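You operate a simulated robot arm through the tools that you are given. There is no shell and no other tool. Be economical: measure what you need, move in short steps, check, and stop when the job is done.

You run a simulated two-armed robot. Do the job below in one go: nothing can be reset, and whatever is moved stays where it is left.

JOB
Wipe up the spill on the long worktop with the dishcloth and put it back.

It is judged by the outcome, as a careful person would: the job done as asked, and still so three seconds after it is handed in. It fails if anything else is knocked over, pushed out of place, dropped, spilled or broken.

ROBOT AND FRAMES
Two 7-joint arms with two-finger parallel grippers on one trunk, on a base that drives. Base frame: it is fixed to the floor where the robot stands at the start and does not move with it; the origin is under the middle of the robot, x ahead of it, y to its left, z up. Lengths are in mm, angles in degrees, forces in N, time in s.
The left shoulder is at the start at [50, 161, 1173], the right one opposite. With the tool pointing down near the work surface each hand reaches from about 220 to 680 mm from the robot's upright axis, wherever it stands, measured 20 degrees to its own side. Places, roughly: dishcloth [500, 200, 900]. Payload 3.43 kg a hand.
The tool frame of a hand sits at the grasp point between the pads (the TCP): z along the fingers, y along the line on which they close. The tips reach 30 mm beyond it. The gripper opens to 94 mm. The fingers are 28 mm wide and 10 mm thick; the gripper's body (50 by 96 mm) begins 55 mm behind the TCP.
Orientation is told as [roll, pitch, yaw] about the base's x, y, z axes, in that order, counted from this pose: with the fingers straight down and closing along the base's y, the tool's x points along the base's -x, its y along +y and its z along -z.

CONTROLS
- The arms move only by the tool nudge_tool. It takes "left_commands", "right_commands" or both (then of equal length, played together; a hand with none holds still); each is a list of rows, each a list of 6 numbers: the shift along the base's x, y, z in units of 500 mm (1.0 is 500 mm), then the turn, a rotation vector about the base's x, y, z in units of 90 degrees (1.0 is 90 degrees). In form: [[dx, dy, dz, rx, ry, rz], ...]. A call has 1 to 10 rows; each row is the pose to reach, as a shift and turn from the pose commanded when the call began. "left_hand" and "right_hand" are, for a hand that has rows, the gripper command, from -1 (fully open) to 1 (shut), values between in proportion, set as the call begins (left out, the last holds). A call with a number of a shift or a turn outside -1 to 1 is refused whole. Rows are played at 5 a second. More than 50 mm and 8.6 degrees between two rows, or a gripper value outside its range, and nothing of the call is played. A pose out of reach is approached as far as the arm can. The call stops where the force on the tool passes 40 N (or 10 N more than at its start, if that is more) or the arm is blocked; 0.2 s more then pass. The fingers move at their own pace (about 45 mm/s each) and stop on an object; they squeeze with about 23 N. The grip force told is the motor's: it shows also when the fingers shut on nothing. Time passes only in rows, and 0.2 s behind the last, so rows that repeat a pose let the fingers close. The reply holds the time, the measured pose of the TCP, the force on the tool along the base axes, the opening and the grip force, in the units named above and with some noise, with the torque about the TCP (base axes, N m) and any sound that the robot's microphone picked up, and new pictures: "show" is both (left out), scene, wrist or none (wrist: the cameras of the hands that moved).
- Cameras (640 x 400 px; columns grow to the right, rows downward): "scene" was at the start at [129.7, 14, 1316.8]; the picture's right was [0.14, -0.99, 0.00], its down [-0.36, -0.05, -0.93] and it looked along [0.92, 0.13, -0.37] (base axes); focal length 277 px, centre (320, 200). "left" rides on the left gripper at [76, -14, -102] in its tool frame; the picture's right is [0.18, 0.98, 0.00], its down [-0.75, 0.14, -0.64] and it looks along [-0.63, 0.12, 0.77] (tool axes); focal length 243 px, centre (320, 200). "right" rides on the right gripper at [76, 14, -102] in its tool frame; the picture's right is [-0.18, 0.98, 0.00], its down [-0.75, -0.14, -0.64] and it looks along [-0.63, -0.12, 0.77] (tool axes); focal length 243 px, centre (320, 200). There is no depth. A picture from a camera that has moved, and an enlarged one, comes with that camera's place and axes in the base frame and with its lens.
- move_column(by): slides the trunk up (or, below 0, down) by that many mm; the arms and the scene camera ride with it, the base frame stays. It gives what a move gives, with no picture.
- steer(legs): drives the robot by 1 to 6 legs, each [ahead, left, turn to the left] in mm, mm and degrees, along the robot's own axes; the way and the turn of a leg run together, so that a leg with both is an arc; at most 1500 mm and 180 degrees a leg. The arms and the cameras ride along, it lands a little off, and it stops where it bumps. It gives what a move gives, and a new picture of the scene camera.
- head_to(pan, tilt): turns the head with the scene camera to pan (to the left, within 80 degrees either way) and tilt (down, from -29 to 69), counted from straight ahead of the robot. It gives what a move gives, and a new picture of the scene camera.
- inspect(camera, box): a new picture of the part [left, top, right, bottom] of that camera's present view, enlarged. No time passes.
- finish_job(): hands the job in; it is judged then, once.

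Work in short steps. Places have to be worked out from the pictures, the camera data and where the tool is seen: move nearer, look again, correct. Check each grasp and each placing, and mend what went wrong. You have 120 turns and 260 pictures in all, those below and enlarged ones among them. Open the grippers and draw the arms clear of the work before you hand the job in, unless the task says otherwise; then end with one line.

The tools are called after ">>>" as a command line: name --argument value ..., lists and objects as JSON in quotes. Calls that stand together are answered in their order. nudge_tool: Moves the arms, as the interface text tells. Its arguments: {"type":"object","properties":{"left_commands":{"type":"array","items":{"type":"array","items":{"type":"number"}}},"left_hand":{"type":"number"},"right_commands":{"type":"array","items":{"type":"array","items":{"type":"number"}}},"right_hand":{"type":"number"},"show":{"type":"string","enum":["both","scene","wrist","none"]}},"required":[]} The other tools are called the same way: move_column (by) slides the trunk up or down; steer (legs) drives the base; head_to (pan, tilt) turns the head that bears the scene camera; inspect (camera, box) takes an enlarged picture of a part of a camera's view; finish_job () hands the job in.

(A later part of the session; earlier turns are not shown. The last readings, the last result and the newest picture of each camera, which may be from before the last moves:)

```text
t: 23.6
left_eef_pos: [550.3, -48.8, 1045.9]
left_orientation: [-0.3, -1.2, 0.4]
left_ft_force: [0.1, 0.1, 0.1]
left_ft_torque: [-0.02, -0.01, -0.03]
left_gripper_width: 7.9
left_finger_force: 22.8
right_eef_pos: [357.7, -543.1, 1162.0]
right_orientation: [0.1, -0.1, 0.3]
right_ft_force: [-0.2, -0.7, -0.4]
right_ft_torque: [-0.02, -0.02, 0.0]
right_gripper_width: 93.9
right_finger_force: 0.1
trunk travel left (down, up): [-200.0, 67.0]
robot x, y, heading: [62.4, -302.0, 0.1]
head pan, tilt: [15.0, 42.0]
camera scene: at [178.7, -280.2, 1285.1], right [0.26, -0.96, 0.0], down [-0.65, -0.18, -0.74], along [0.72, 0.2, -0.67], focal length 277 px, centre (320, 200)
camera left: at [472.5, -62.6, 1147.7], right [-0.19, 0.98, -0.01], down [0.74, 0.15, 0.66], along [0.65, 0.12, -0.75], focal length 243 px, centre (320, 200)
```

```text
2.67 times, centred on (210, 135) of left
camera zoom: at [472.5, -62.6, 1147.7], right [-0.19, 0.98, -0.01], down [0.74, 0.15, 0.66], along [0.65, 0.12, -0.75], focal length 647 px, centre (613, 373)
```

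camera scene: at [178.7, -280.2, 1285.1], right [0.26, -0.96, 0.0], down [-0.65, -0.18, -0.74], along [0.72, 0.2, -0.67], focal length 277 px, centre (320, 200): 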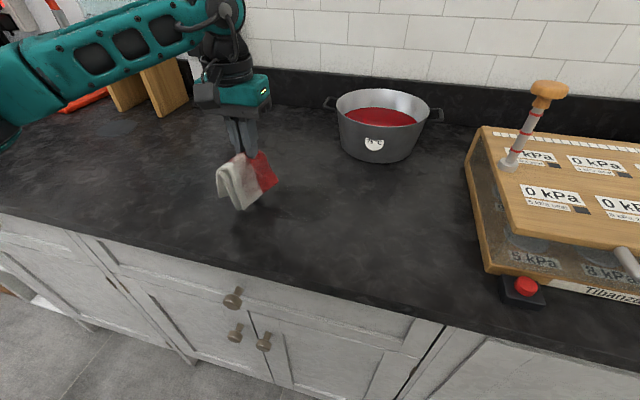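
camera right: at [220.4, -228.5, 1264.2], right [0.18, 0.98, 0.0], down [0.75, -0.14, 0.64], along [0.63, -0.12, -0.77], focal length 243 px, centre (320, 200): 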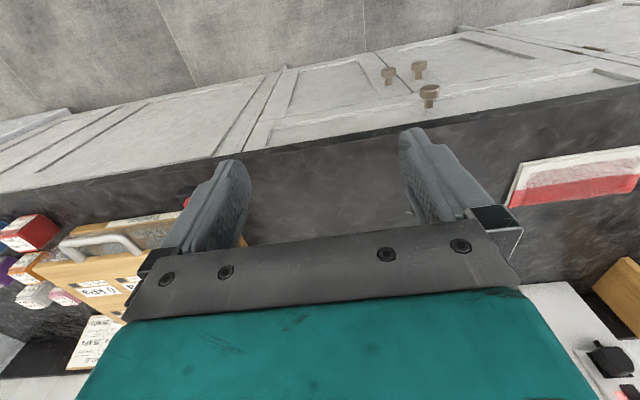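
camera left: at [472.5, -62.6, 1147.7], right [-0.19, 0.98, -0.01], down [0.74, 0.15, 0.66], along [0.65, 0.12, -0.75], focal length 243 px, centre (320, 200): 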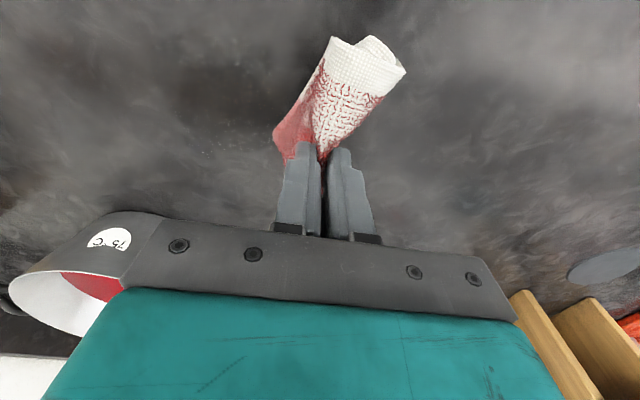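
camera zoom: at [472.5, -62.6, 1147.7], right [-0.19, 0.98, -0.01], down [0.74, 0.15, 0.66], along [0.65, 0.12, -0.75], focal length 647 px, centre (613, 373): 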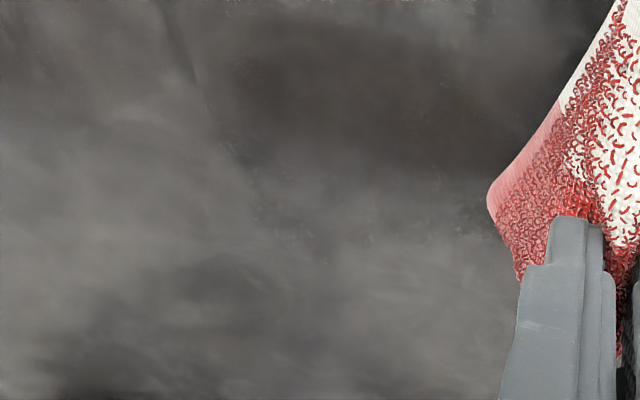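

The film has spread thin rather than vanished. I'll lower again at its left edge and wipe in systematic strokes across the whole area with a bit more pressure.

>>> nudge_tool --left_commands '[[0.03, -0.01, -0.08, 0, 0, 0], [0.04, -0.01, -0.15, 0, 0, 0], [0.04, -0.01, -0.178, 0, 0, 0], [0.12, -0.01, -0.18, 0, 0, 0], [0.2, -0.02, -0.18, 0, 0, 0], [0.26, -0.04, -0.18, 0, 0, 0], [0.25, -0.09, -0.18, 0, 0, 0], [0.18, -0.09, -0.18, 0, 0, 0], [0.1, -0.09, -0.18, 0, 0, 0], [0.03, -0.09, -0.18, 0, 0, 0]]' --show "none"

>>> nudge_tool --left_commands '[[0, -0.06, 0, 0, 0, 0], [0.07, -0.07, 0, 0, 0, 0], [0.14, -0.07, 0, 0, 0, 0], [0.22, -0.07, 0, 0, 0, 0], [0.22, -0.14, 0, 0, 0, 0], [0.15, -0.14, 0, 0, 0, 0], [0.08, -0.14, 0, 0, 0, 0], [0, -0.14, 0, 0, 0, 0], [0, -0.2, 0, 0, 0, 0], [0.08, -0.2, 0, 0, 0, 0]]' --show "none"

>>> nudge_tool --left_commands '[[0.07, 0, 0, 0, 0, 0], [0.12, 0.03, 0, 0, 0, 0], [0.12, 0.1, 0, 0, 0, 0], [0.12, 0.18, 0, 0, 0, 0], [0.06, 0.18, 0, 0, 0, 0], [0.05, 0.1, 0, 0, 0, 0], [0.04, 0.03, 0, 0, 0, 0], [-0.02, 0.03, 0, 0, 0, 0], [-0.04, 0.1, 0, 0, 0, 0], [-0.06, 0.18, 0, 0, 0, 0]]' --show "none"

>>> nudge_tool --left_commands '[[-0.05, 0.03, 0.06, 0, 0, 0], [-0.1, 0.08, 0.12, 0, 0, 0], [-0.12, 0.14, 0.18, 0, 0, 0], [-0.12, 0.2, 0.2, 0, 0, 0]]'

>>> inspect --camera "scene" --box '[260, 155, 356, 215]'

```text
t: 25.8
left_eef_pos: [565.1, -94.6, 957.6]
left_orientation: [-0.4, -1.5, 0.5]
left_ft_force: [5.4, 0.3, 18.8]
left_ft_torque: [0.04, -0.07, -0.05]
left_gripper_width: 7.7
left_finger_force: 23.2
right_eef_pos: [357.1, -544.8, 1162.3]
right_orientation: [0.0, 0.0, 0.4]
right_ft_force: [0.4, -0.5, 0.4]
right_ft_torque: [0.0, 0.03, 0.01]
right_gripper_width: 93.8
right_finger_force: 0.0
trunk travel left (down, up): [-200.0, 67.0]
robot x, y, heading: [61.6, -302.2, 0.4]
head pan, tilt: [15.0, 42.0]
```

```text
t: 28.0
left_eef_pos: [602.9, -196.3, 957.1]
left_orientation: [-0.3, -1.3, 0.4]
left_ft_force: [-4.0, -1.3, 17.6]
left_ft_torque: [-0.04, 0.24, 0.01]
left_gripper_width: 7.8
left_finger_force: 23.1
right_eef_pos: [355.9, -542.5, 1161.1]
right_orientation: [0.0, -0.1, 0.3]
right_ft_force: [-0.4, 0.2, 0.3]
right_ft_torque: [0.01, -0.05, 0.01]
right_gripper_width: 94.3
right_finger_force: 0.0
trunk travel left (down, up): [-200.0, 67.0]
robot x, y, heading: [60.2, -301.3, 0.4]
head pan, tilt: [15.0, 42.0]
```

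```text
t: 30.2
left_eef_pos: [572.9, -105.4, 957.6]
left_orientation: [-0.4, -1.4, 0.4]
left_ft_force: [0.6, -4.6, 20.7]
left_ft_torque: [-0.19, 0.05, 0.02]
left_gripper_width: 8.0
left_finger_force: 23.3
right_eef_pos: [356.4, -543.9, 1162.0]
right_orientation: [0.0, -0.2, 0.4]
right_ft_force: [0.1, 0.1, -0.2]
right_ft_torque: [0.0, 0.01, -0.03]
right_gripper_width: 94.2
right_finger_force: 0.0
trunk travel left (down, up): [-200.0, 67.0]
robot x, y, heading: [60.3, -301.9, 0.5]
head pan, tilt: [15.0, 42.0]
```

```text
t: 31.2
left_eef_pos: [516.3, -2.1, 1053.1]
left_orientation: [-0.4, -1.1, 0.4]
left_ft_force: [-0.3, -0.4, -0.2]
left_ft_torque: [0.0, 0.02, -0.01]
left_gripper_width: 7.6
left_finger_force: 22.9
right_eef_pos: [357.8, -542.8, 1160.2]
right_orientation: [0.0, 0.0, 0.3]
right_ft_force: [-0.3, -0.2, 0.0]
right_ft_torque: [-0.02, 0.0, 0.0]
right_gripper_width: 93.9
right_finger_force: 0.1
trunk travel left (down, up): [-200.0, 67.0]
robot x, y, heading: [60.8, -305.9, 0.2]
head pan, tilt: [15.0, 42.0]
camera scene: at [178.8, -280.0, 1285.0], right [0.26, -0.96, 0.0], down [-0.65, -0.18, -0.74], along [0.72, 0.2, -0.67], focal length 277 px, centre (320, 200)
camera left: at [439.4, -16.5, 1156.3], right [-0.19, 0.98, -0.01], down [0.74, 0.15, 0.66], along [0.65, 0.12, -0.75], focal length 243 px, centre (320, 200)
```

scene: 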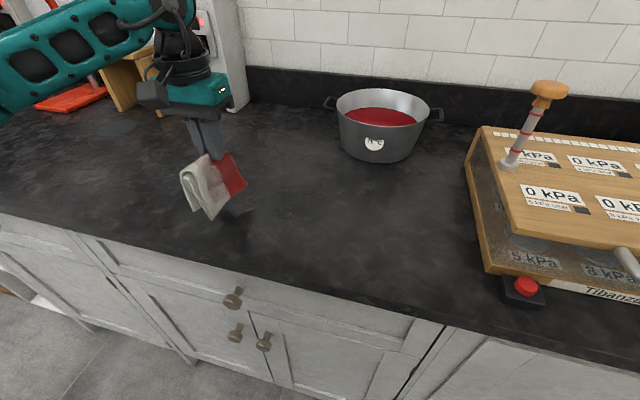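
left: 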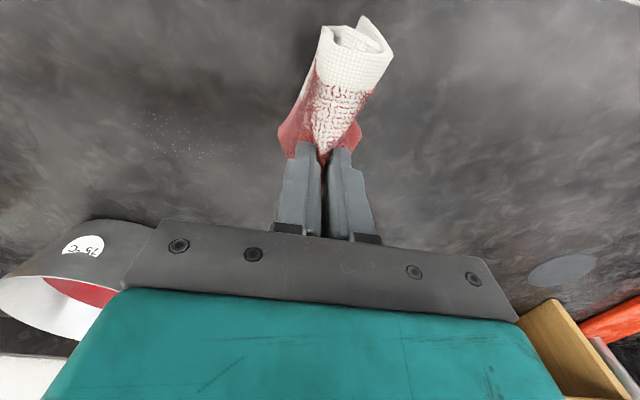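

```text
6.67 times, centred on (308, 185) of scene
camera zoom: at [178.8, -280.0, 1285.0], right [0.26, -0.96, 0.0], down [-0.65, -0.18, -0.74], along [0.72, 0.2, -0.67], focal length 1845 px, centre (400, 300)
```

zoom: 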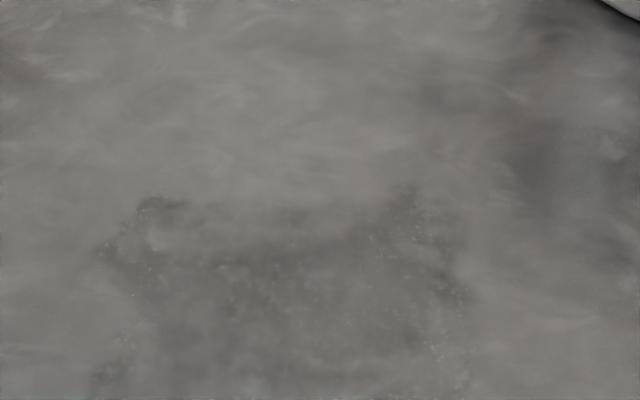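

I'll look at the residue from the wrist camera and a wider scene crop.

>>> inspect --camera "left" --box '[60, 60, 300, 210]'

>>> inspect --camera "scene" --box '[250, 170, 346, 230]'

```text
2.67 times, centred on (180, 135) of left
camera zoom: at [439.4, -16.5, 1156.3], right [-0.19, 0.98, -0.01], down [0.74, 0.15, 0.66], along [0.65, 0.12, -0.75], focal length 647 px, centre (693, 373)
```

zoom: 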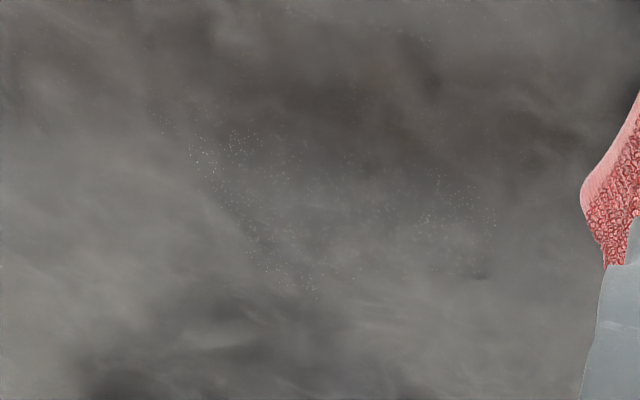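

```text
6.67 times, centred on (298, 200) of scene
camera zoom: at [178.8, -280.0, 1285.0], right [0.26, -0.96, 0.0], down [-0.65, -0.18, -0.74], along [0.72, 0.2, -0.67], focal length 1845 px, centre (467, 200)
```

zoom: 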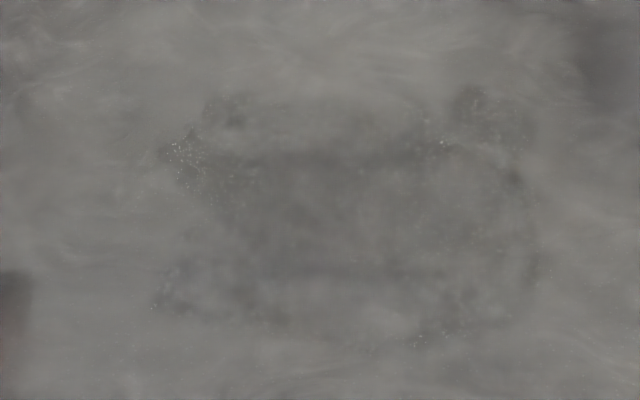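

The film is thinning but still there (x 570–690, y -55 to -205). I'll do another, firmer and wider round of strokes.

>>> nudge_tool --left_commands '[[0.06, -0.05, -0.06, 0, 0, 0], [0.12, -0.08, -0.12, 0, 0, 0], [0.16, -0.1, -0.18, 0, 0, 0], [0.16, -0.1, -0.2, 0, 0, 0], [0.24, -0.1, -0.2, 0, 0, 0], [0.3, -0.12, -0.2, 0, 0, 0], [0.32, -0.18, -0.2, 0, 0, 0], [0.25, -0.18, -0.2, 0, 0, 0], [0.18, -0.18, -0.2, 0, 0, 0], [0.11, -0.18, -0.2, 0, 0, 0]]' --show "none"

>>> nudge_tool --left_commands '[[0, -0.07, 0, 0, 0, 0], [0.07, -0.07, 0, 0, 0, 0], [0.14, -0.07, 0, 0, 0, 0], [0.22, -0.07, 0, 0, 0, 0], [0.24, -0.14, 0, 0, 0, 0], [0.17, -0.14, 0, 0, 0, 0], [0.1, -0.14, 0, 0, 0, 0], [0.02, -0.14, 0, 0, 0, 0], [0, -0.22, 0, 0, 0, 0], [0.08, -0.22, 0, 0, 0, 0]]' --show "none"

>>> nudge_tool --left_commands '[[0.08, 0, 0, 0, 0, 0], [0.15, 0, 0, 0, 0, 0], [0.15, 0.08, 0, 0, 0, 0], [0.15, 0.16, 0, 0, 0, 0], [0.14, 0.24, 0, 0, 0, 0], [0.08, 0.24, 0, 0, 0, 0], [0.08, 0.16, 0, 0, 0, 0], [0.08, 0.08, 0, 0, 0, 0], [0.07, 0.01, 0, 0, 0, 0], [0.0, 0.02, 0, 0, 0, 0]]' --show "none"

>>> nudge_tool --left_commands '[[0, 0.08, 0, 0, 0, 0], [0, 0.16, 0, 0, 0, 0], [0, 0.23, 0, 0, 0, 0], [-0.05, 0.26, 0.06, 0, 0, 0], [-0.1, 0.3, 0.12, 0, 0, 0], [-0.14, 0.36, 0.18, 0, 0, 0], [-0.16, 0.42, 0.2, 0, 0, 0]]'

>>> inspect --camera "scene" --box '[250, 170, 346, 230]'

>>> inspect --camera "left" --box '[60, 60, 300, 210]'

```text
t: 33.4
left_eef_pos: [568.9, -94.1, 955.5]
left_orientation: [-0.4, -1.2, 0.6]
left_ft_force: [0.9, 0.9, 6.4]
left_ft_torque: [0.01, -0.03, -0.07]
left_gripper_width: 7.9
left_finger_force: 23.1
right_eef_pos: [356.8, -542.1, 1161.8]
right_orientation: [-0.1, 0.0, 0.2]
right_ft_force: [0.2, 0.0, 0.5]
right_ft_torque: [-0.01, -0.04, -0.02]
right_gripper_width: 93.9
right_finger_force: 0.1
trunk travel left (down, up): [-200.0, 67.0]
robot x, y, heading: [58.7, -304.3, 0.3]
head pan, tilt: [15.0, 42.0]
```

```text
t: 35.6
left_eef_pos: [613.5, -203.3, 956.5]
left_orientation: [-0.4, -1.2, 0.5]
left_ft_force: [-1.0, -0.9, 5.8]
left_ft_torque: [-0.03, 0.13, -0.02]
left_gripper_width: 7.9
left_finger_force: 22.9
right_eef_pos: [358.2, -544.5, 1160.5]
right_orientation: [0.0, -0.1, 0.2]
right_ft_force: [0.2, -0.2, 0.8]
right_ft_torque: [0.0, -0.01, -0.01]
right_gripper_width: 94.0
right_finger_force: 0.1
trunk travel left (down, up): [-200.0, 67.0]
robot x, y, heading: [62.0, -303.7, 0.1]
head pan, tilt: [15.0, 42.0]
```

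```text
t: 37.8
left_eef_pos: [610.4, -192.9, 957.0]
left_orientation: [-0.4, -1.2, 0.6]
left_ft_force: [1.2, 0.8, 4.9]
left_ft_torque: [0.02, 0.0, -0.01]
left_gripper_width: 7.4
left_finger_force: 22.9
right_eef_pos: [358.2, -541.9, 1162.5]
right_orientation: [0.0, 0.0, 0.2]
right_ft_force: [0.1, 0.4, -0.2]
right_ft_torque: [0.0, 0.01, -0.02]
right_gripper_width: 93.9
right_finger_force: 0.1
trunk travel left (down, up): [-200.0, 67.0]
robot x, y, heading: [60.1, -305.8, 0.4]
head pan, tilt: [15.0, 42.0]
```

```text
t: 39.4
left_eef_pos: [530.7, 18.0, 1055.5]
left_orientation: [-0.3, -1.1, 0.4]
left_ft_force: [-0.2, 0.5, -1.3]
left_ft_torque: [0.02, -0.04, -0.04]
left_gripper_width: 7.8
left_finger_force: 22.8
right_eef_pos: [356.7, -542.6, 1162.2]
right_orientation: [0.0, 0.0, 0.2]
right_ft_force: [-0.1, -0.5, 0.3]
right_ft_torque: [0.01, 0.0, 0.01]
right_gripper_width: 93.8
right_finger_force: 0.0
trunk travel left (down, up): [-200.0, 67.0]
robot x, y, heading: [63.1, -302.3, 0.2]
head pan, tilt: [15.0, 42.0]
camera scene: at [178.7, -279.9, 1285.1], right [0.26, -0.96, 0.0], down [-0.65, -0.18, -0.74], along [0.72, 0.2, -0.67], focal length 277 px, centre (320, 200)
camera left: at [452.7, 3.2, 1158.2], right [-0.19, 0.98, -0.01], down [0.74, 0.15, 0.66], along [0.65, 0.12, -0.75], focal length 243 px, centre (320, 200)
```

scene: 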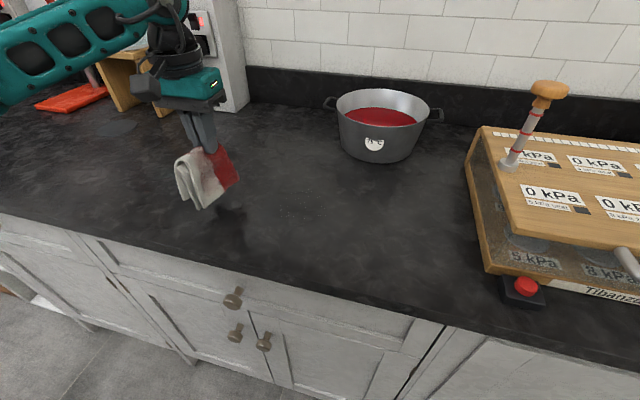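
left: 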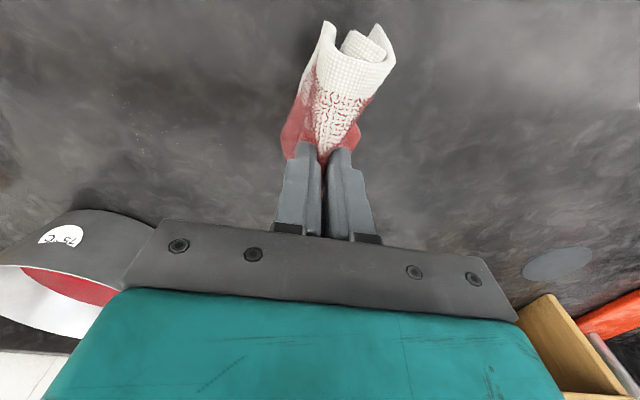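

```text
6.67 times, centred on (298, 200) of scene
camera zoom: at [178.7, -279.9, 1285.1], right [0.26, -0.96, 0.0], down [-0.65, -0.18, -0.74], along [0.72, 0.2, -0.67], focal length 1845 px, centre (467, 200)
```

zoom: 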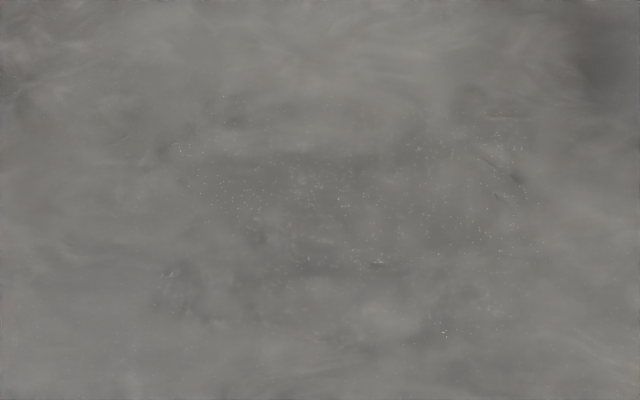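

```text
2.67 times, centred on (180, 135) of left
camera zoom: at [452.7, 3.2, 1158.2], right [-0.19, 0.98, -0.01], down [0.74, 0.15, 0.66], along [0.65, 0.12, -0.75], focal length 647 px, centre (693, 373)
```

zoom: 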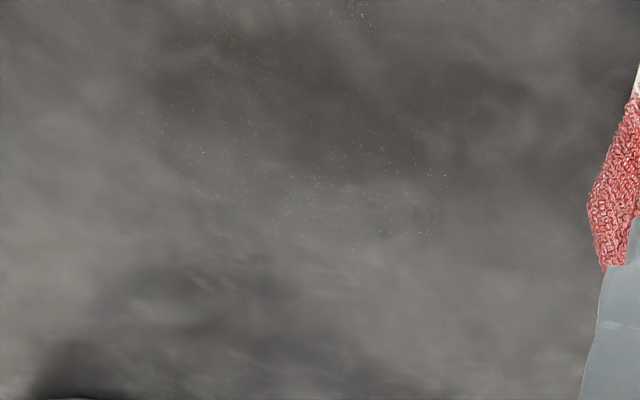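

Nearly gone—only fine droplets remain, x 540–690. The contact force had dropped to ~5 N, so I'll do one more round pressing a bit lower and including the near side.

>>> nudge_tool --left_commands '[[0.0, -0.06, -0.06, 0, 0, 0], [0.0, -0.1, -0.13, 0, 0, 0], [0.02, -0.12, -0.19, 0, 0, 0], [0.02, -0.13, -0.212, 0, 0, 0], [0.1, -0.13, -0.212, 0, 0, 0], [0.18, -0.13, -0.212, 0, 0, 0], [0.26, -0.14, -0.212, 0, 0, 0], [0.28, -0.2, -0.212, 0, 0, 0], [0.2, -0.2, -0.212, 0, 0, 0], [0.12, -0.2, -0.212, 0, 0, 0]]' --show "none"

>>> nudge_tool --left_commands '[[-0.08, 0, 0, 0, 0, 0], [-0.1, -0.07, 0, 0, 0, 0], [-0.02, -0.07, 0, 0, 0, 0], [0.06, -0.07, 0, 0, 0, 0], [0.14, -0.07, 0, 0, 0, 0], [0.18, -0.14, 0, 0, 0, 0], [0.1, -0.14, 0, 0, 0, 0], [0.02, -0.14, 0, 0, 0, 0], [-0.06, -0.14, 0, 0, 0, 0], [-0.1, -0.2, 0, 0, 0, 0]]' --show "none"

>>> nudge_tool --left_commands '[[0.08, 0, 0, 0, 0, 0], [0.16, 0, 0, 0, 0, 0], [0.24, 0, 0, 0, 0, 0], [0.24, 0.08, 0, 0, 0, 0], [0.24, 0.16, 0, 0, 0, 0], [0.17, 0.16, 0, 0, 0, 0], [0.16, 0.08, 0, 0, 0, 0], [0.16, 0, 0, 0, 0, 0], [0.1, 0, 0, 0, 0, 0], [0.09, 0.08, 0, 0, 0, 0]]' --show "none"

>>> nudge_tool --left_commands '[[0, 0.08, 0, 0, 0, 0], [-0.07, 0.08, 0, 0, 0, 0], [-0.07, 0, 0, 0, 0, 0], [-0.07, -0.06, 0, 0, 0, 0], [-0.07, 0, 0, 0, 0, 0], [-0.08, 0.08, 0, 0, 0, 0], [-0.1, 0.14, 0.05, 0, 0, 0], [-0.1, 0.2, 0.11, 0, 0, 0], [-0.1, 0.26, 0.17, 0, 0, 0], [-0.1, 0.33, 0.2, 0, 0, 0]]'

>>> inspect --camera "scene" --box '[250, 170, 346, 230]'

>>> inspect --camera "left" --box '[40, 20, 300, 200]'

```text
t: 41.6
left_eef_pos: [588.8, -84.0, 954.4]
left_orientation: [-0.4, -1.5, 0.5]
left_ft_force: [5.9, 1.5, 23.3]
left_ft_torque: [-0.04, -0.12, 0.02]
left_gripper_width: 7.9
left_finger_force: 23.0
right_eef_pos: [358.0, -543.4, 1162.2]
right_orientation: [0.1, -0.2, 0.3]
right_ft_force: [0.8, 0.5, -0.1]
right_ft_torque: [-0.01, 0.0, 0.01]
right_gripper_width: 94.2
right_finger_force: 0.0
trunk travel left (down, up): [-200.0, 67.0]
robot x, y, heading: [57.2, -306.6, 0.2]
head pan, tilt: [15.0, 42.0]
```

```text
t: 43.8
left_eef_pos: [540.4, -181.8, 953.1]
left_orientation: [-0.5, -1.7, 0.7]
left_ft_force: [3.9, 7.1, 31.1]
left_ft_torque: [0.17, -0.09, 0.01]
left_gripper_width: 7.8
left_finger_force: 22.8
right_eef_pos: [355.1, -542.7, 1163.6]
right_orientation: [0.0, -0.1, 0.4]
right_ft_force: [-0.1, 0.0, -0.3]
right_ft_torque: [0.01, -0.02, 0.01]
right_gripper_width: 94.2
right_finger_force: 0.1
trunk travel left (down, up): [-200.0, 67.0]
robot x, y, heading: [61.3, -306.8, 0.3]
head pan, tilt: [15.0, 42.0]
```

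```text
t: 46.0
left_eef_pos: [584.5, -145.1, 953.9]
left_orientation: [-0.6, -1.4, 0.2]
left_ft_force: [0.5, -6.0, 22.4]
left_ft_torque: [-0.24, 0.02, 0.06]
left_gripper_width: 7.7
left_finger_force: 23.2
right_eef_pos: [356.4, -545.0, 1162.6]
right_orientation: [0.1, -0.2, 0.3]
right_ft_force: [0.2, 0.0, 0.5]
right_ft_torque: [-0.01, 0.0, 0.01]
right_gripper_width: 93.7
right_finger_force: 0.0
trunk travel left (down, up): [-200.0, 67.0]
robot x, y, heading: [62.1, -305.6, 0.5]
head pan, tilt: [15.0, 42.0]
```

```text
t: 48.2
left_eef_pos: [532.5, 22.8, 1050.4]
left_orientation: [-0.4, -1.2, 0.4]
left_ft_force: [0.0, 1.1, -0.3]
left_ft_torque: [-0.03, -0.02, -0.01]
left_gripper_width: 7.9
left_finger_force: 23.1
right_eef_pos: [358.3, -543.3, 1161.1]
right_orientation: [-0.1, -0.1, 0.3]
right_ft_force: [0.5, -0.6, 0.1]
right_ft_torque: [0.02, -0.01, 0.03]
right_gripper_width: 94.0
right_finger_force: 0.0
trunk travel left (down, up): [-200.0, 67.0]
robot x, y, heading: [63.2, -305.3, 0.1]
head pan, tilt: [15.0, 42.0]
camera scene: at [178.8, -279.9, 1285.0], right [0.26, -0.96, 0.0], down [-0.65, -0.18, -0.74], along [0.72, 0.2, -0.67], focal length 277 px, centre (320, 200)
camera left: at [455.4, 9.2, 1152.3], right [-0.19, 0.98, -0.01], down [0.74, 0.15, 0.66], along [0.65, 0.12, -0.75], focal length 243 px, centre (320, 200)
```

scene: 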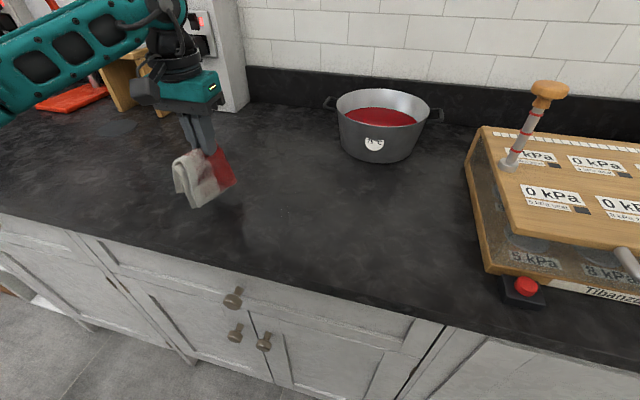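
left: 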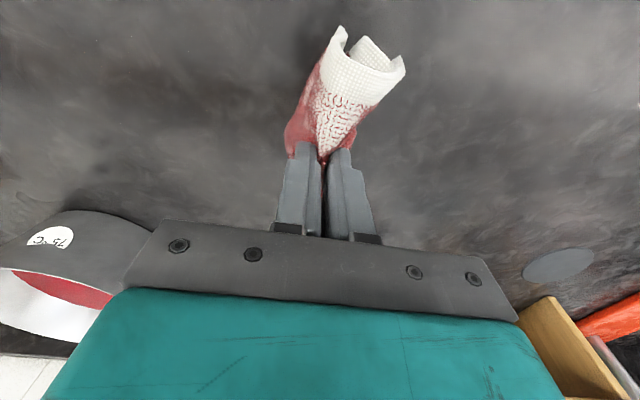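

```text
6.67 times, centred on (298, 200) of scene
camera zoom: at [178.8, -279.9, 1285.0], right [0.26, -0.96, 0.0], down [-0.65, -0.18, -0.74], along [0.72, 0.2, -0.67], focal length 1845 px, centre (467, 200)
```

zoom: 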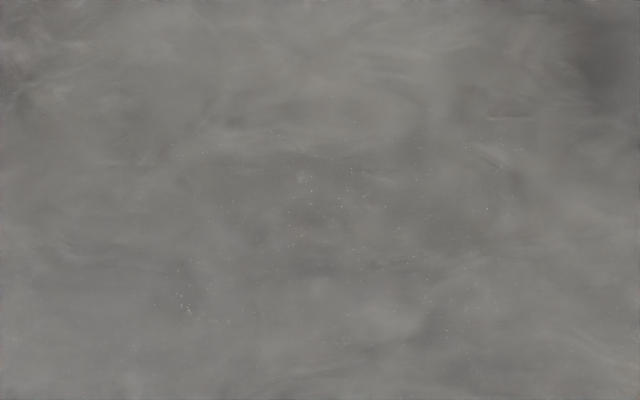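

```text
2.22 times, centred on (170, 110) of left
camera zoom: at [455.4, 9.2, 1152.3], right [-0.19, 0.98, -0.01], down [0.74, 0.15, 0.66], along [0.65, 0.12, -0.75], focal length 539 px, centre (653, 400)
```

zoom: 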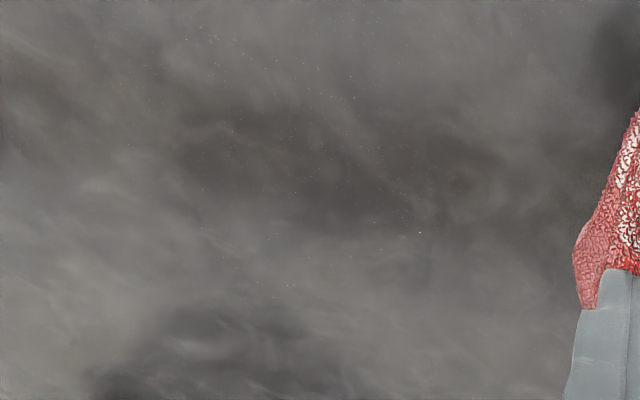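

Just a few specks remain, mostly on the near side (x≈535–560). One last round covering that side and a final pass over the rest.

>>> nudge_tool --left_commands '[[-0.02, -0.06, -0.06, 0, 0, 0], [-0.03, -0.1, -0.13, 0, 0, 0], [-0.03, -0.15, -0.18, 0, 0, 0], [-0.03, -0.17, -0.2, 0, 0, 0], [-0.03, -0.25, -0.2, 0, 0, 0], [-0.03, -0.33, -0.2, 0, 0, 0], [-0.03, -0.4, -0.2, 0, 0, 0], [0.03, -0.42, -0.2, 0, 0, 0], [0.03, -0.34, -0.2, 0, 0, 0], [0.03, -0.26, -0.2, 0, 0, 0]]' --show "none"

>>> nudge_tool --left_commands '[[0, 0.08, 0, 0, 0, 0], [0.06, 0.1, 0, 0, 0, 0], [0.06, 0.02, 0, 0, 0, 0], [0.06, -0.06, 0, 0, 0, 0], [0.06, -0.14, 0, 0, 0, 0], [0.12, -0.16, 0, 0, 0, 0], [0.12, -0.08, 0, 0, 0, 0], [0.12, 0, 0, 0, 0, 0], [0.13, 0.08, 0, 0, 0, 0], [0.19, 0.06, 0, 0, 0, 0]]' --show "none"

>>> nudge_tool --left_commands '[[0, -0.07, 0, 0, 0, 0], [0, -0.15, 0, 0, 0, 0], [0, -0.22, 0, 0, 0, 0], [-0.06, -0.18, 0, 0, 0, 0], [-0.12, -0.12, 0, 0, 0, 0], [-0.16, -0.06, 0, 0, 0, 0], [-0.2, 0, 0, 0, 0, 0], [-0.22, 0.07, 0.03, 0, 0, 0], [-0.23, 0.13, 0.1, 0, 0, 0], [-0.23, 0.18, 0.17, 0, 0, 0]]'

>>> inspect --camera "scene" --box '[240, 165, 352, 235]'

>>> inspect --camera "left" --box '[40, 20, 300, 200]'

```text
t: 50.4
left_eef_pos: [549.1, -109.1, 952.1]
left_orientation: [-0.4, -1.3, 0.4]
left_ft_force: [0.5, -3.1, 15.2]
left_ft_torque: [-0.09, -0.04, 0.04]
left_gripper_width: 7.7
left_finger_force: 22.8
right_eef_pos: [356.4, -544.0, 1161.2]
right_orientation: [0.0, -0.1, 0.3]
right_ft_force: [-1.0, -0.9, -0.1]
right_ft_torque: [0.02, -0.01, 0.01]
right_gripper_width: 94.3
right_finger_force: 0.0
trunk travel left (down, up): [-200.0, 67.0]
robot x, y, heading: [61.9, -304.7, 0.2]
head pan, tilt: [15.0, 42.0]
```

```text
t: 52.6
left_eef_pos: [646.3, -77.5, 952.2]
left_orientation: [-0.2, -1.2, 0.4]
left_ft_force: [-1.7, 1.3, 13.6]
left_ft_torque: [0.08, 0.09, 0.03]
left_gripper_width: 7.7
left_finger_force: 22.9
right_eef_pos: [356.9, -543.9, 1161.7]
right_orientation: [0.2, -0.1, 0.3]
right_ft_force: [0.1, -0.3, -0.3]
right_ft_torque: [0.0, 0.05, -0.03]
right_gripper_width: 93.9
right_finger_force: 0.0
trunk travel left (down, up): [-200.0, 67.0]
robot x, y, heading: [63.7, -306.7, 0.2]
head pan, tilt: [15.0, 42.0]
```

```text
t: 54.8
left_eef_pos: [534.3, 12.9, 1034.7]
left_orientation: [-0.4, -1.1, 0.4]
left_ft_force: [-0.6, 0.1, -1.3]
left_ft_torque: [0.0, 0.01, 0.04]
left_gripper_width: 7.9
left_finger_force: 22.9
right_eef_pos: [357.3, -543.1, 1163.4]
right_orientation: [0.0, 0.0, 0.2]
right_ft_force: [-0.8, -0.3, -0.5]
right_ft_torque: [0.0, -0.01, 0.02]
right_gripper_width: 93.9
right_finger_force: 0.1
trunk travel left (down, up): [-200.0, 67.0]
robot x, y, heading: [55.4, -303.4, 0.1]
head pan, tilt: [15.0, 42.0]
camera scene: at [178.7, -280.2, 1285.0], right [0.26, -0.96, 0.0], down [-0.65, -0.18, -0.74], along [0.72, 0.2, -0.67], focal length 277 px, centre (320, 200)
camera left: at [457.3, -1.9, 1136.8], right [-0.19, 0.98, -0.01], down [0.74, 0.15, 0.66], along [0.64, 0.12, -0.76], focal length 243 px, centre (320, 200)
```

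scene: 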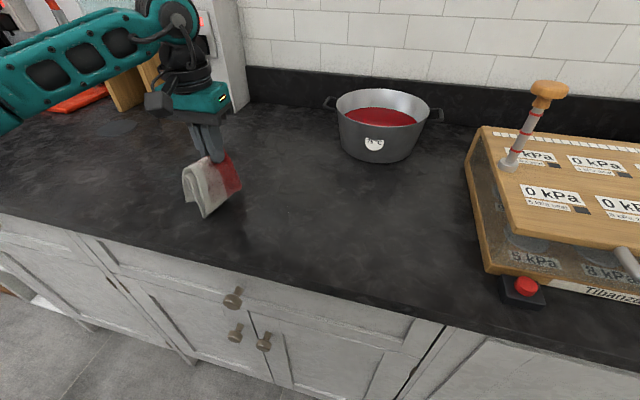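
left: 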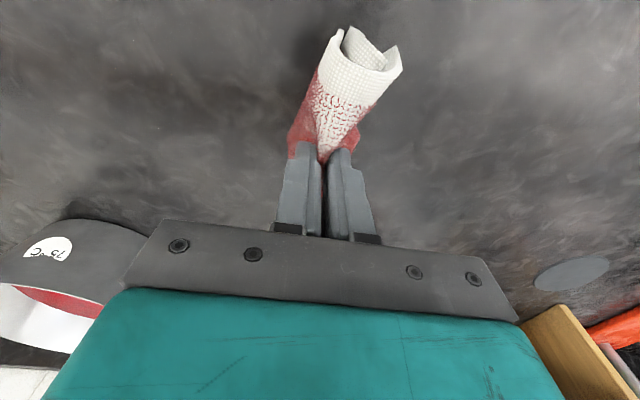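

```text
5.71 times, centred on (296, 200) of scene
camera zoom: at [178.7, -280.2, 1285.0], right [0.26, -0.96, 0.0], down [-0.65, -0.18, -0.74], along [0.72, 0.2, -0.67], focal length 1581 px, centre (457, 200)
```

zoom: 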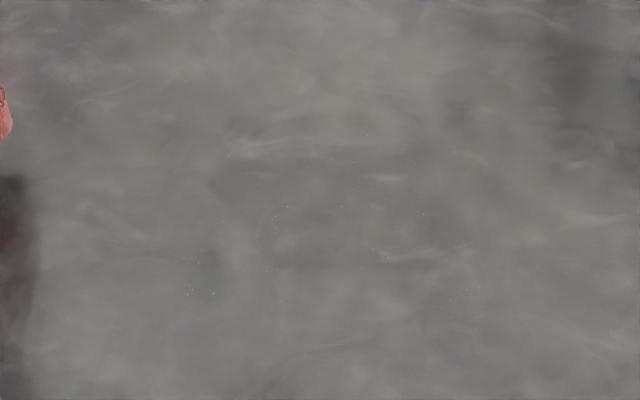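

```text
2.22 times, centred on (170, 110) of left
camera zoom: at [457.3, -1.9, 1136.8], right [-0.19, 0.98, -0.01], down [0.74, 0.15, 0.66], along [0.64, 0.12, -0.76], focal length 539 px, centre (653, 400)
```

zoom: 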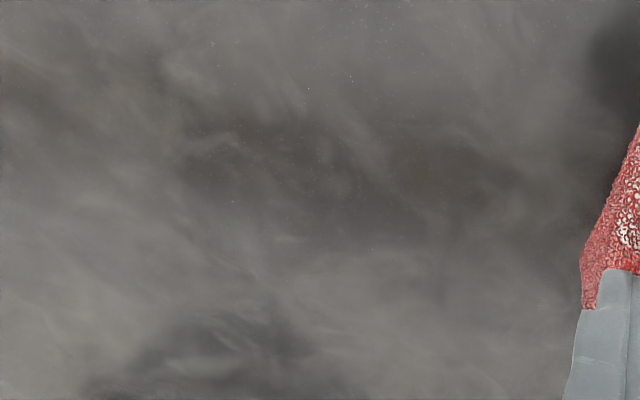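

Essentially clean; a few specks near [550, -80]. One short final dab there on the way, then return the cloth.

>>> nudge_tool --left_commands '[[0.0, -0.06, -0.06, 0, 0, 0], [0.0, -0.1, -0.12, 0, 0, 0], [0.0, -0.12, -0.17, 0, 0, 0], [-0.02, -0.2, -0.17, 0, 0, 0], [-0.02, -0.28, -0.17, 0, 0, 0], [0.04, -0.28, -0.17, 0, 0, 0], [0.06, -0.21, -0.17, 0, 0, 0], [0.06, -0.14, -0.17, 0, 0, 0], [0.1, -0.2, -0.17, 0, 0, 0], [0.14, -0.26, -0.17, 0, 0, 0]]' --show "none"

>>> nudge_tool --left_commands '[[-0.06, 0.06, 0, 0, 0, 0], [-0.12, 0.12, 0, 0, 0, 0], [-0.14, 0.16, 0.05, 0, 0, 0], [-0.14, 0.2, 0.12, 0, 0, 0], [-0.14, 0.26, 0.19, 0, 0, 0], [-0.14, 0.26, 0.26, 0, 0, 0]]'

>>> inspect --camera "scene" --box '[240, 165, 352, 235]'

```text
t: 57.0
left_eef_pos: [601.3, -117.7, 950.3]
left_orientation: [-0.2, -1.4, 0.4]
left_ft_force: [-2.2, 5.2, 22.4]
left_ft_torque: [0.27, 0.1, 0.03]
left_gripper_width: 7.7
left_finger_force: 22.5
right_eef_pos: [356.4, -543.2, 1162.1]
right_orientation: [-0.1, -0.1, 0.3]
right_ft_force: [0.6, -0.3, 0.0]
right_ft_torque: [0.02, 0.01, 0.0]
right_gripper_width: 94.1
right_finger_force: 0.0
trunk travel left (down, up): [-200.0, 67.0]
robot x, y, heading: [58.7, -304.1, 0.1]
head pan, tilt: [15.0, 42.0]
```

```text
t: 58.4
left_eef_pos: [531.5, 8.8, 1079.4]
left_orientation: [-0.4, -1.1, 0.2]
left_ft_force: [0.6, -0.4, -1.1]
left_ft_torque: [0.02, 0.02, 0.02]
left_gripper_width: 7.8
left_finger_force: 23.3
right_eef_pos: [356.7, -543.5, 1162.6]
right_orientation: [-0.1, 0.0, 0.3]
right_ft_force: [-0.2, -0.2, -0.3]
right_ft_torque: [-0.01, -0.01, 0.0]
right_gripper_width: 93.8
right_finger_force: 0.0
trunk travel left (down, up): [-200.0, 67.0]
robot x, y, heading: [57.1, -301.5, 0.5]
head pan, tilt: [15.0, 42.0]
camera scene: at [178.8, -280.8, 1285.0], right [0.26, -0.96, 0.0], down [-0.65, -0.18, -0.74], along [0.72, 0.2, -0.67], focal length 277 px, centre (320, 200)
camera left: at [454.1, -5.0, 1181.8], right [-0.19, 0.98, -0.01], down [0.74, 0.15, 0.66], along [0.65, 0.12, -0.75], focal length 243 px, centre (320, 200)
```

scene: 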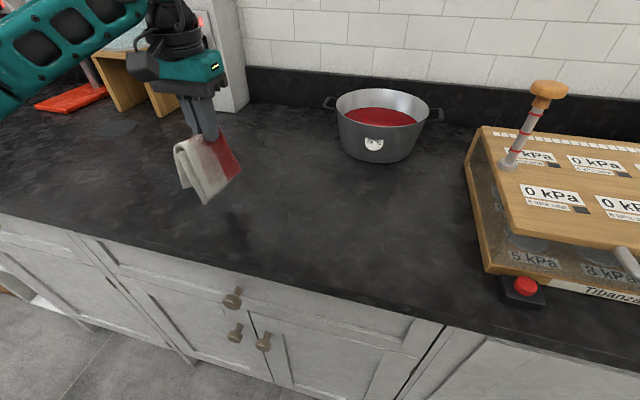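
left: 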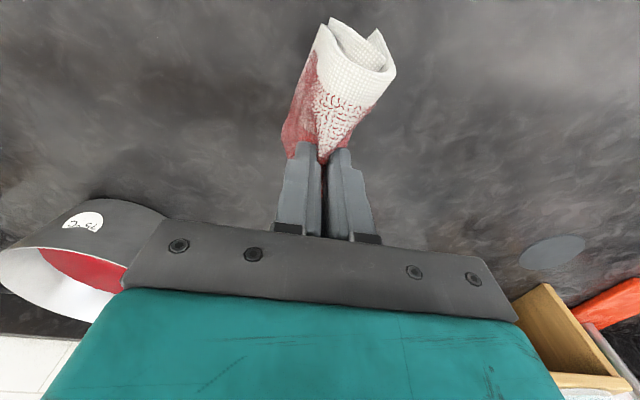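

```text
5.71 times, centred on (296, 200) of scene
camera zoom: at [178.8, -280.8, 1285.0], right [0.26, -0.96, 0.0], down [-0.65, -0.18, -0.74], along [0.72, 0.2, -0.67], focal length 1581 px, centre (457, 200)
```

zoom: 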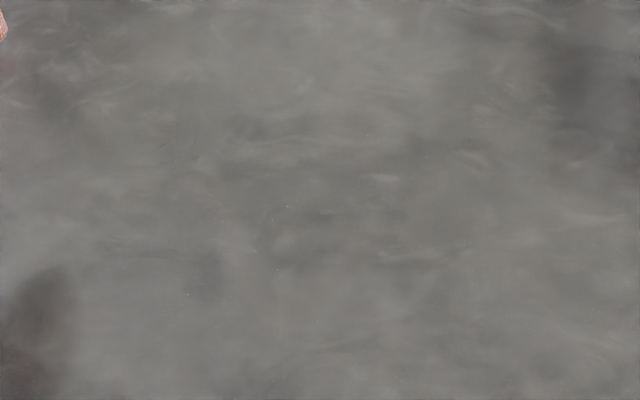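

The worktop looks clean. Now I'll drive back left with the cloth held high, then set it at its original spot [564, 168].

>>> steer --legs '[[-30, 200, 0]]'

>>> head_to --pan 22 --tilt 42

```text
t: 60.0
left_eef_pos: [501.4, 208.1, 1078.2]
left_orientation: [-0.3, -1.1, 0.2]
left_ft_force: [0.1, -0.5, 0.0]
left_ft_torque: [0.0, -0.03, -0.01]
left_gripper_width: 8.0
left_finger_force: 22.6
right_eef_pos: [327.2, -344.7, 1162.6]
right_orientation: [0.1, 0.0, 0.2]
right_ft_force: [-0.2, 0.9, 0.9]
right_ft_torque: [-0.05, 0.02, 0.01]
right_gripper_width: 93.7
right_finger_force: 0.2
trunk travel left (down, up): [-200.0, 67.0]
robot x, y, heading: [30.6, -104.8, 0.0]
head pan, tilt: [15.0, 42.0]
camera scene: at [147.6, -80.8, 1285.1], right [0.26, -0.97, 0.0], down [-0.65, -0.18, -0.74], along [0.72, 0.19, -0.67], focal length 277 px, centre (320, 200)
```

scene: 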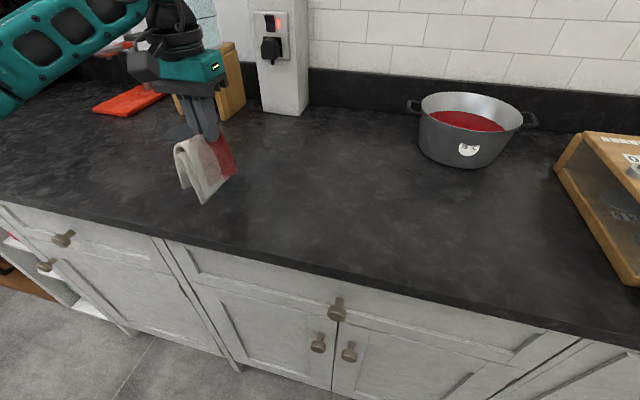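

```text
t: 60.7
left_eef_pos: [501.8, 206.8, 1078.4]
left_orientation: [-0.4, -1.2, 0.2]
left_ft_force: [0.1, 0.1, 0.4]
left_ft_torque: [-0.02, -0.03, 0.03]
left_gripper_width: 7.9
left_finger_force: 23.4
right_eef_pos: [326.6, -344.5, 1161.6]
right_orientation: [0.0, 0.0, 0.2]
right_ft_force: [0.5, -0.1, -0.1]
right_ft_torque: [0.01, -0.02, 0.01]
right_gripper_width: 94.3
right_finger_force: 0.0
trunk travel left (down, up): [-200.0, 67.0]
robot x, y, heading: [31.5, -106.0, -0.0]
head pan, tilt: [22.0, 42.0]
camera scene: at [144.5, -71.9, 1285.1], right [0.38, -0.93, 0.0], down [-0.62, -0.25, -0.74], along [0.69, 0.28, -0.67], focal length 277 px, centre (320, 200)
```

scene: 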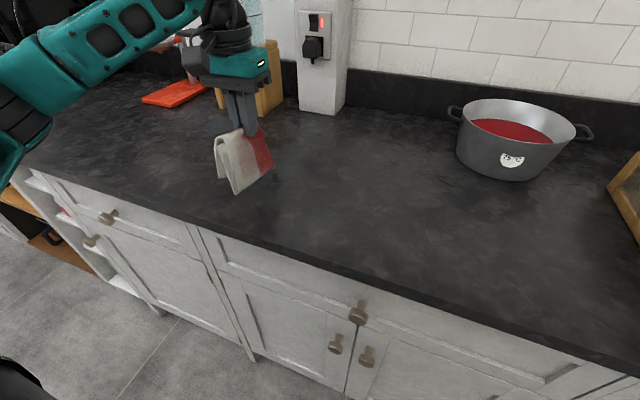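

I'll move over the original spot and lower the cloth onto the worktop.

>>> nudge_tool --left_commands '[[0.06, -0.04, 0, 0, 0, 0], [0.124, -0.078, -0.06, 0, 0, 0], [0.124, -0.078, -0.12, 0, 0, 0], [0.124, -0.078, -0.18, 0, 0, 0], [0.124, -0.078, -0.22, 0, 0, 0], [0.124, -0.078, -0.25, 0, 0, 0]]'

>>> inspect --camera "scene" --box '[200, 60, 360, 160]'

```text
t: 62.1
left_eef_pos: [563.2, 168.0, 957.8]
left_orientation: [-0.4, -1.5, 0.3]
left_ft_force: [-0.1, 1.0, 11.6]
left_ft_torque: [0.03, 0.04, 0.02]
left_gripper_width: 7.8
left_finger_force: 22.8
right_eef_pos: [325.0, -345.2, 1162.8]
right_orientation: [0.0, 0.0, 0.1]
right_ft_force: [0.9, 0.8, 0.5]
right_ft_torque: [0.0, 0.02, -0.01]
right_gripper_width: 94.0
right_finger_force: 0.1
trunk travel left (down, up): [-200.0, 67.0]
robot x, y, heading: [31.1, -105.3, 0.1]
head pan, tilt: [22.0, 42.0]
camera scene: at [143.1, -72.2, 1285.6], right [0.38, -0.93, 0.0], down [-0.62, -0.25, -0.74], along [0.69, 0.28, -0.67], focal length 277 px, centre (320, 200)
camera left: at [485.3, 154.4, 1059.2], right [-0.19, 0.98, -0.01], down [0.74, 0.15, 0.66], along [0.65, 0.12, -0.75], focal length 243 px, centre (320, 200)
```

scene: 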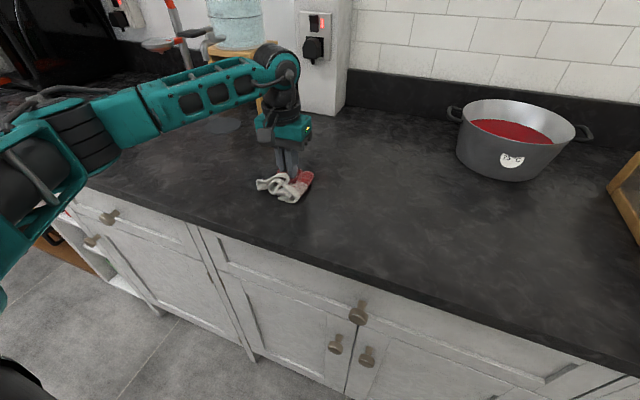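
left: 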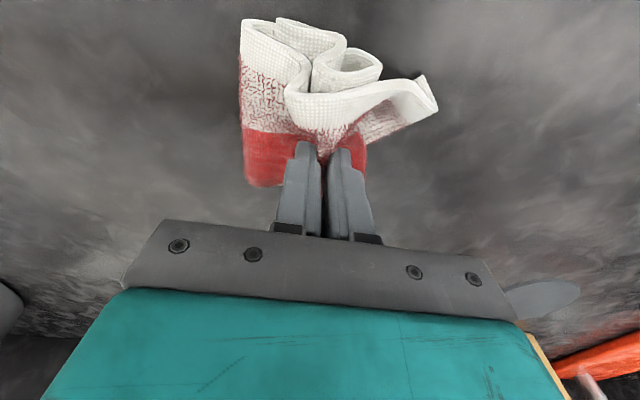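

```text
4.00 times, centred on (280, 110) of scene
camera zoom: at [143.1, -72.2, 1285.6], right [0.38, -0.93, 0.0], down [-0.62, -0.25, -0.74], along [0.69, 0.28, -0.67], focal length 1107 px, centre (480, 560)
```

zoom: 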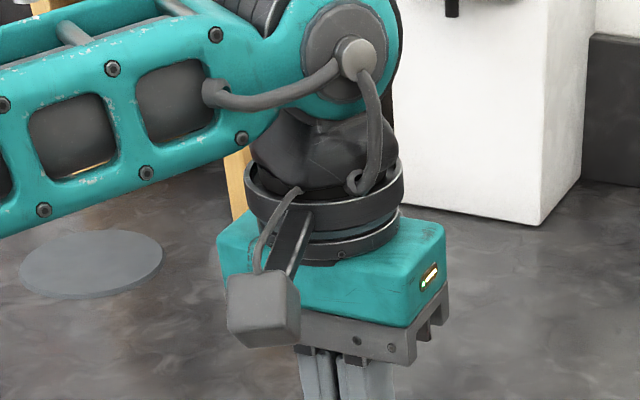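

The cloth is on its spot, crumpled. I'll open part way and lift to see how it settles.

>>> nudge_tool --left_commands '[[0, 0, 0, 0, 0, 0], [0, 0, 0, 0, 0, 0], [0, 0, 0, 0, 0, 0], [0, 0, 0, 0, 0, 0], [0, 0, 0.04, 0, 0, 0], [0, 0, 0.1, 0, 0, 0], [0, 0, 0.17, 0, 0, 0], [-0.08, 0, 0.22, 0, 0, 0], [-0.16, 0, 0.25, 0, 0, 0]]' --left_hand -0.2

>>> inspect --camera "scene" --box '[200, 120, 360, 220]'

```text
t: 64.1
left_eef_pos: [481.7, 169.7, 1077.2]
left_orientation: [-0.4, -1.3, 0.2]
left_ft_force: [0.3, 0.0, -0.2]
left_ft_torque: [-0.01, -0.03, 0.01]
left_gripper_width: 56.4
left_finger_force: 0.2
right_eef_pos: [324.8, -345.0, 1161.9]
right_orientation: [0.1, -0.1, 0.1]
right_ft_force: [-0.6, 0.2, -0.6]
right_ft_torque: [-0.01, 0.0, -0.01]
right_gripper_width: 93.8
right_finger_force: 0.1
trunk travel left (down, up): [-200.0, 67.0]
robot x, y, heading: [29.8, -107.9, 0.1]
head pan, tilt: [22.0, 42.0]
camera scene: at [144.0, -71.7, 1285.1], right [0.38, -0.93, 0.0], down [-0.62, -0.25, -0.74], along [0.69, 0.28, -0.67], focal length 277 px, centre (320, 200)
camera left: at [404.9, 154.3, 1181.9], right [-0.19, 0.98, -0.01], down [0.74, 0.15, 0.66], along [0.65, 0.12, -0.75], focal length 243 px, centre (320, 200)
```

scene: 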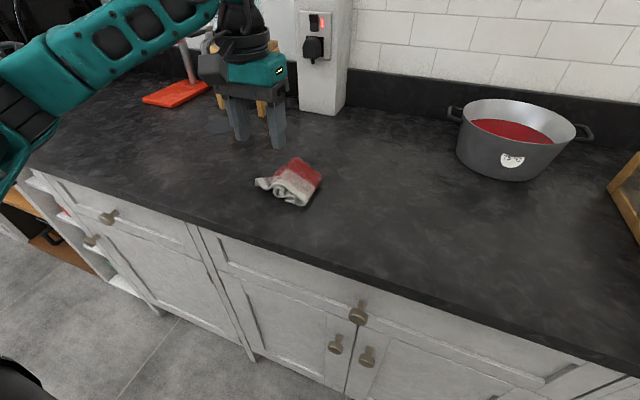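
left: 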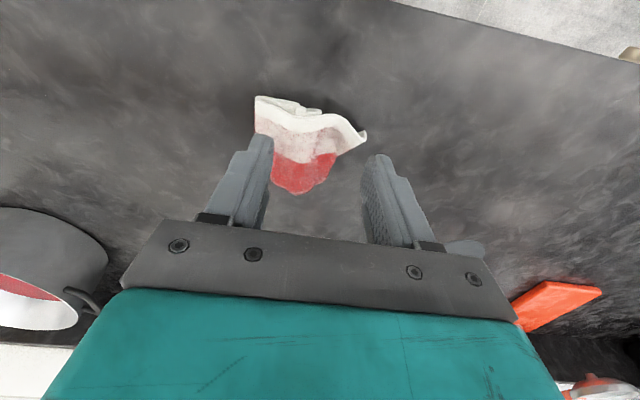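

```text
4.00 times, centred on (280, 170) of scene
camera zoom: at [144.0, -71.7, 1285.1], right [0.38, -0.93, 0.0], down [-0.62, -0.25, -0.74], along [0.69, 0.28, -0.67], focal length 1107 px, centre (480, 320)
```

zoom: 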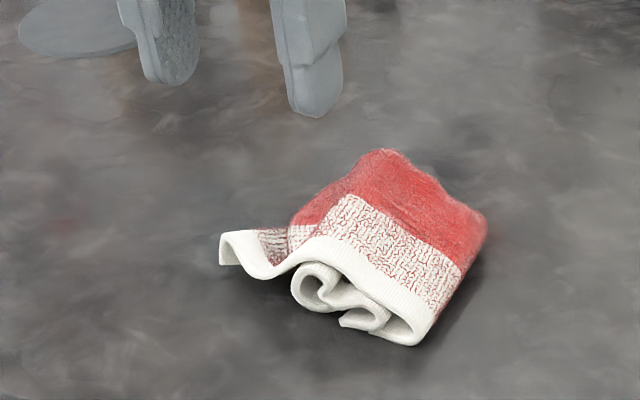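

The cloth rests on its spot but is rolled up. I'd rather lay it flat: I'll pick it up near its left end and lay it out again. First a closer look.

>>> nudge_tool --left_commands '[[0, 0.04, -0.05, 0, 0, 0], [0, 0.08, -0.1, 0, 0, 0]]' --left_hand -1 --show "wrist"

>>> inspect --camera "left" --box '[200, 60, 420, 210]'

```text
t: 64.7
left_eef_pos: [482.4, 206.9, 1029.3]
left_orientation: [-0.4, -1.2, 0.2]
left_ft_force: [-0.3, 0.3, 0.0]
left_ft_torque: [0.0, 0.02, -0.01]
left_gripper_width: 94.2
left_finger_force: 0.1
right_eef_pos: [325.9, -345.0, 1162.1]
right_orientation: [0.0, 0.0, 0.0]
right_ft_force: [0.9, 0.3, 1.0]
right_ft_torque: [0.03, 0.0, 0.01]
right_gripper_width: 93.8
right_finger_force: 0.1
trunk travel left (down, up): [-200.0, 67.0]
robot x, y, heading: [32.5, -102.7, 0.0]
head pan, tilt: [22.0, 42.0]
camera left: at [405.2, 192.8, 1131.5], right [-0.19, 0.98, -0.01], down [0.74, 0.15, 0.66], along [0.65, 0.12, -0.75], focal length 243 px, centre (320, 200)
```

left: 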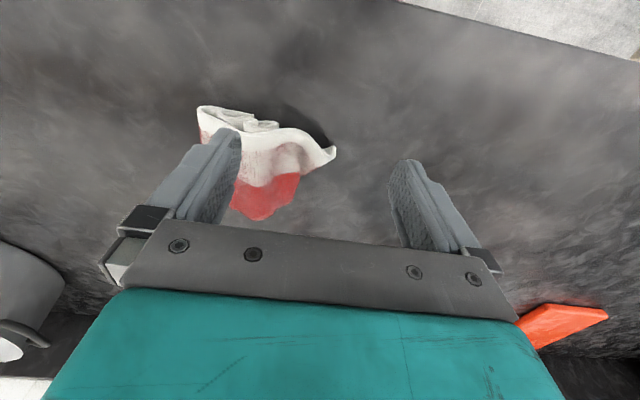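

```text
2.67 times, centred on (310, 135) of left
camera zoom: at [405.2, 192.8, 1131.5], right [-0.19, 0.98, -0.01], down [0.74, 0.15, 0.66], along [0.65, 0.12, -0.75], focal length 647 px, centre (347, 373)
```

zoom: 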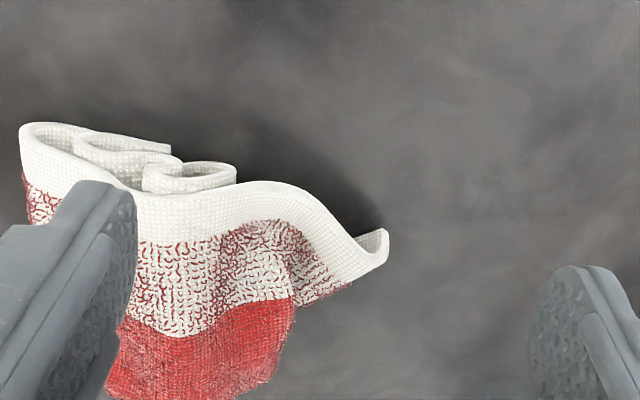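

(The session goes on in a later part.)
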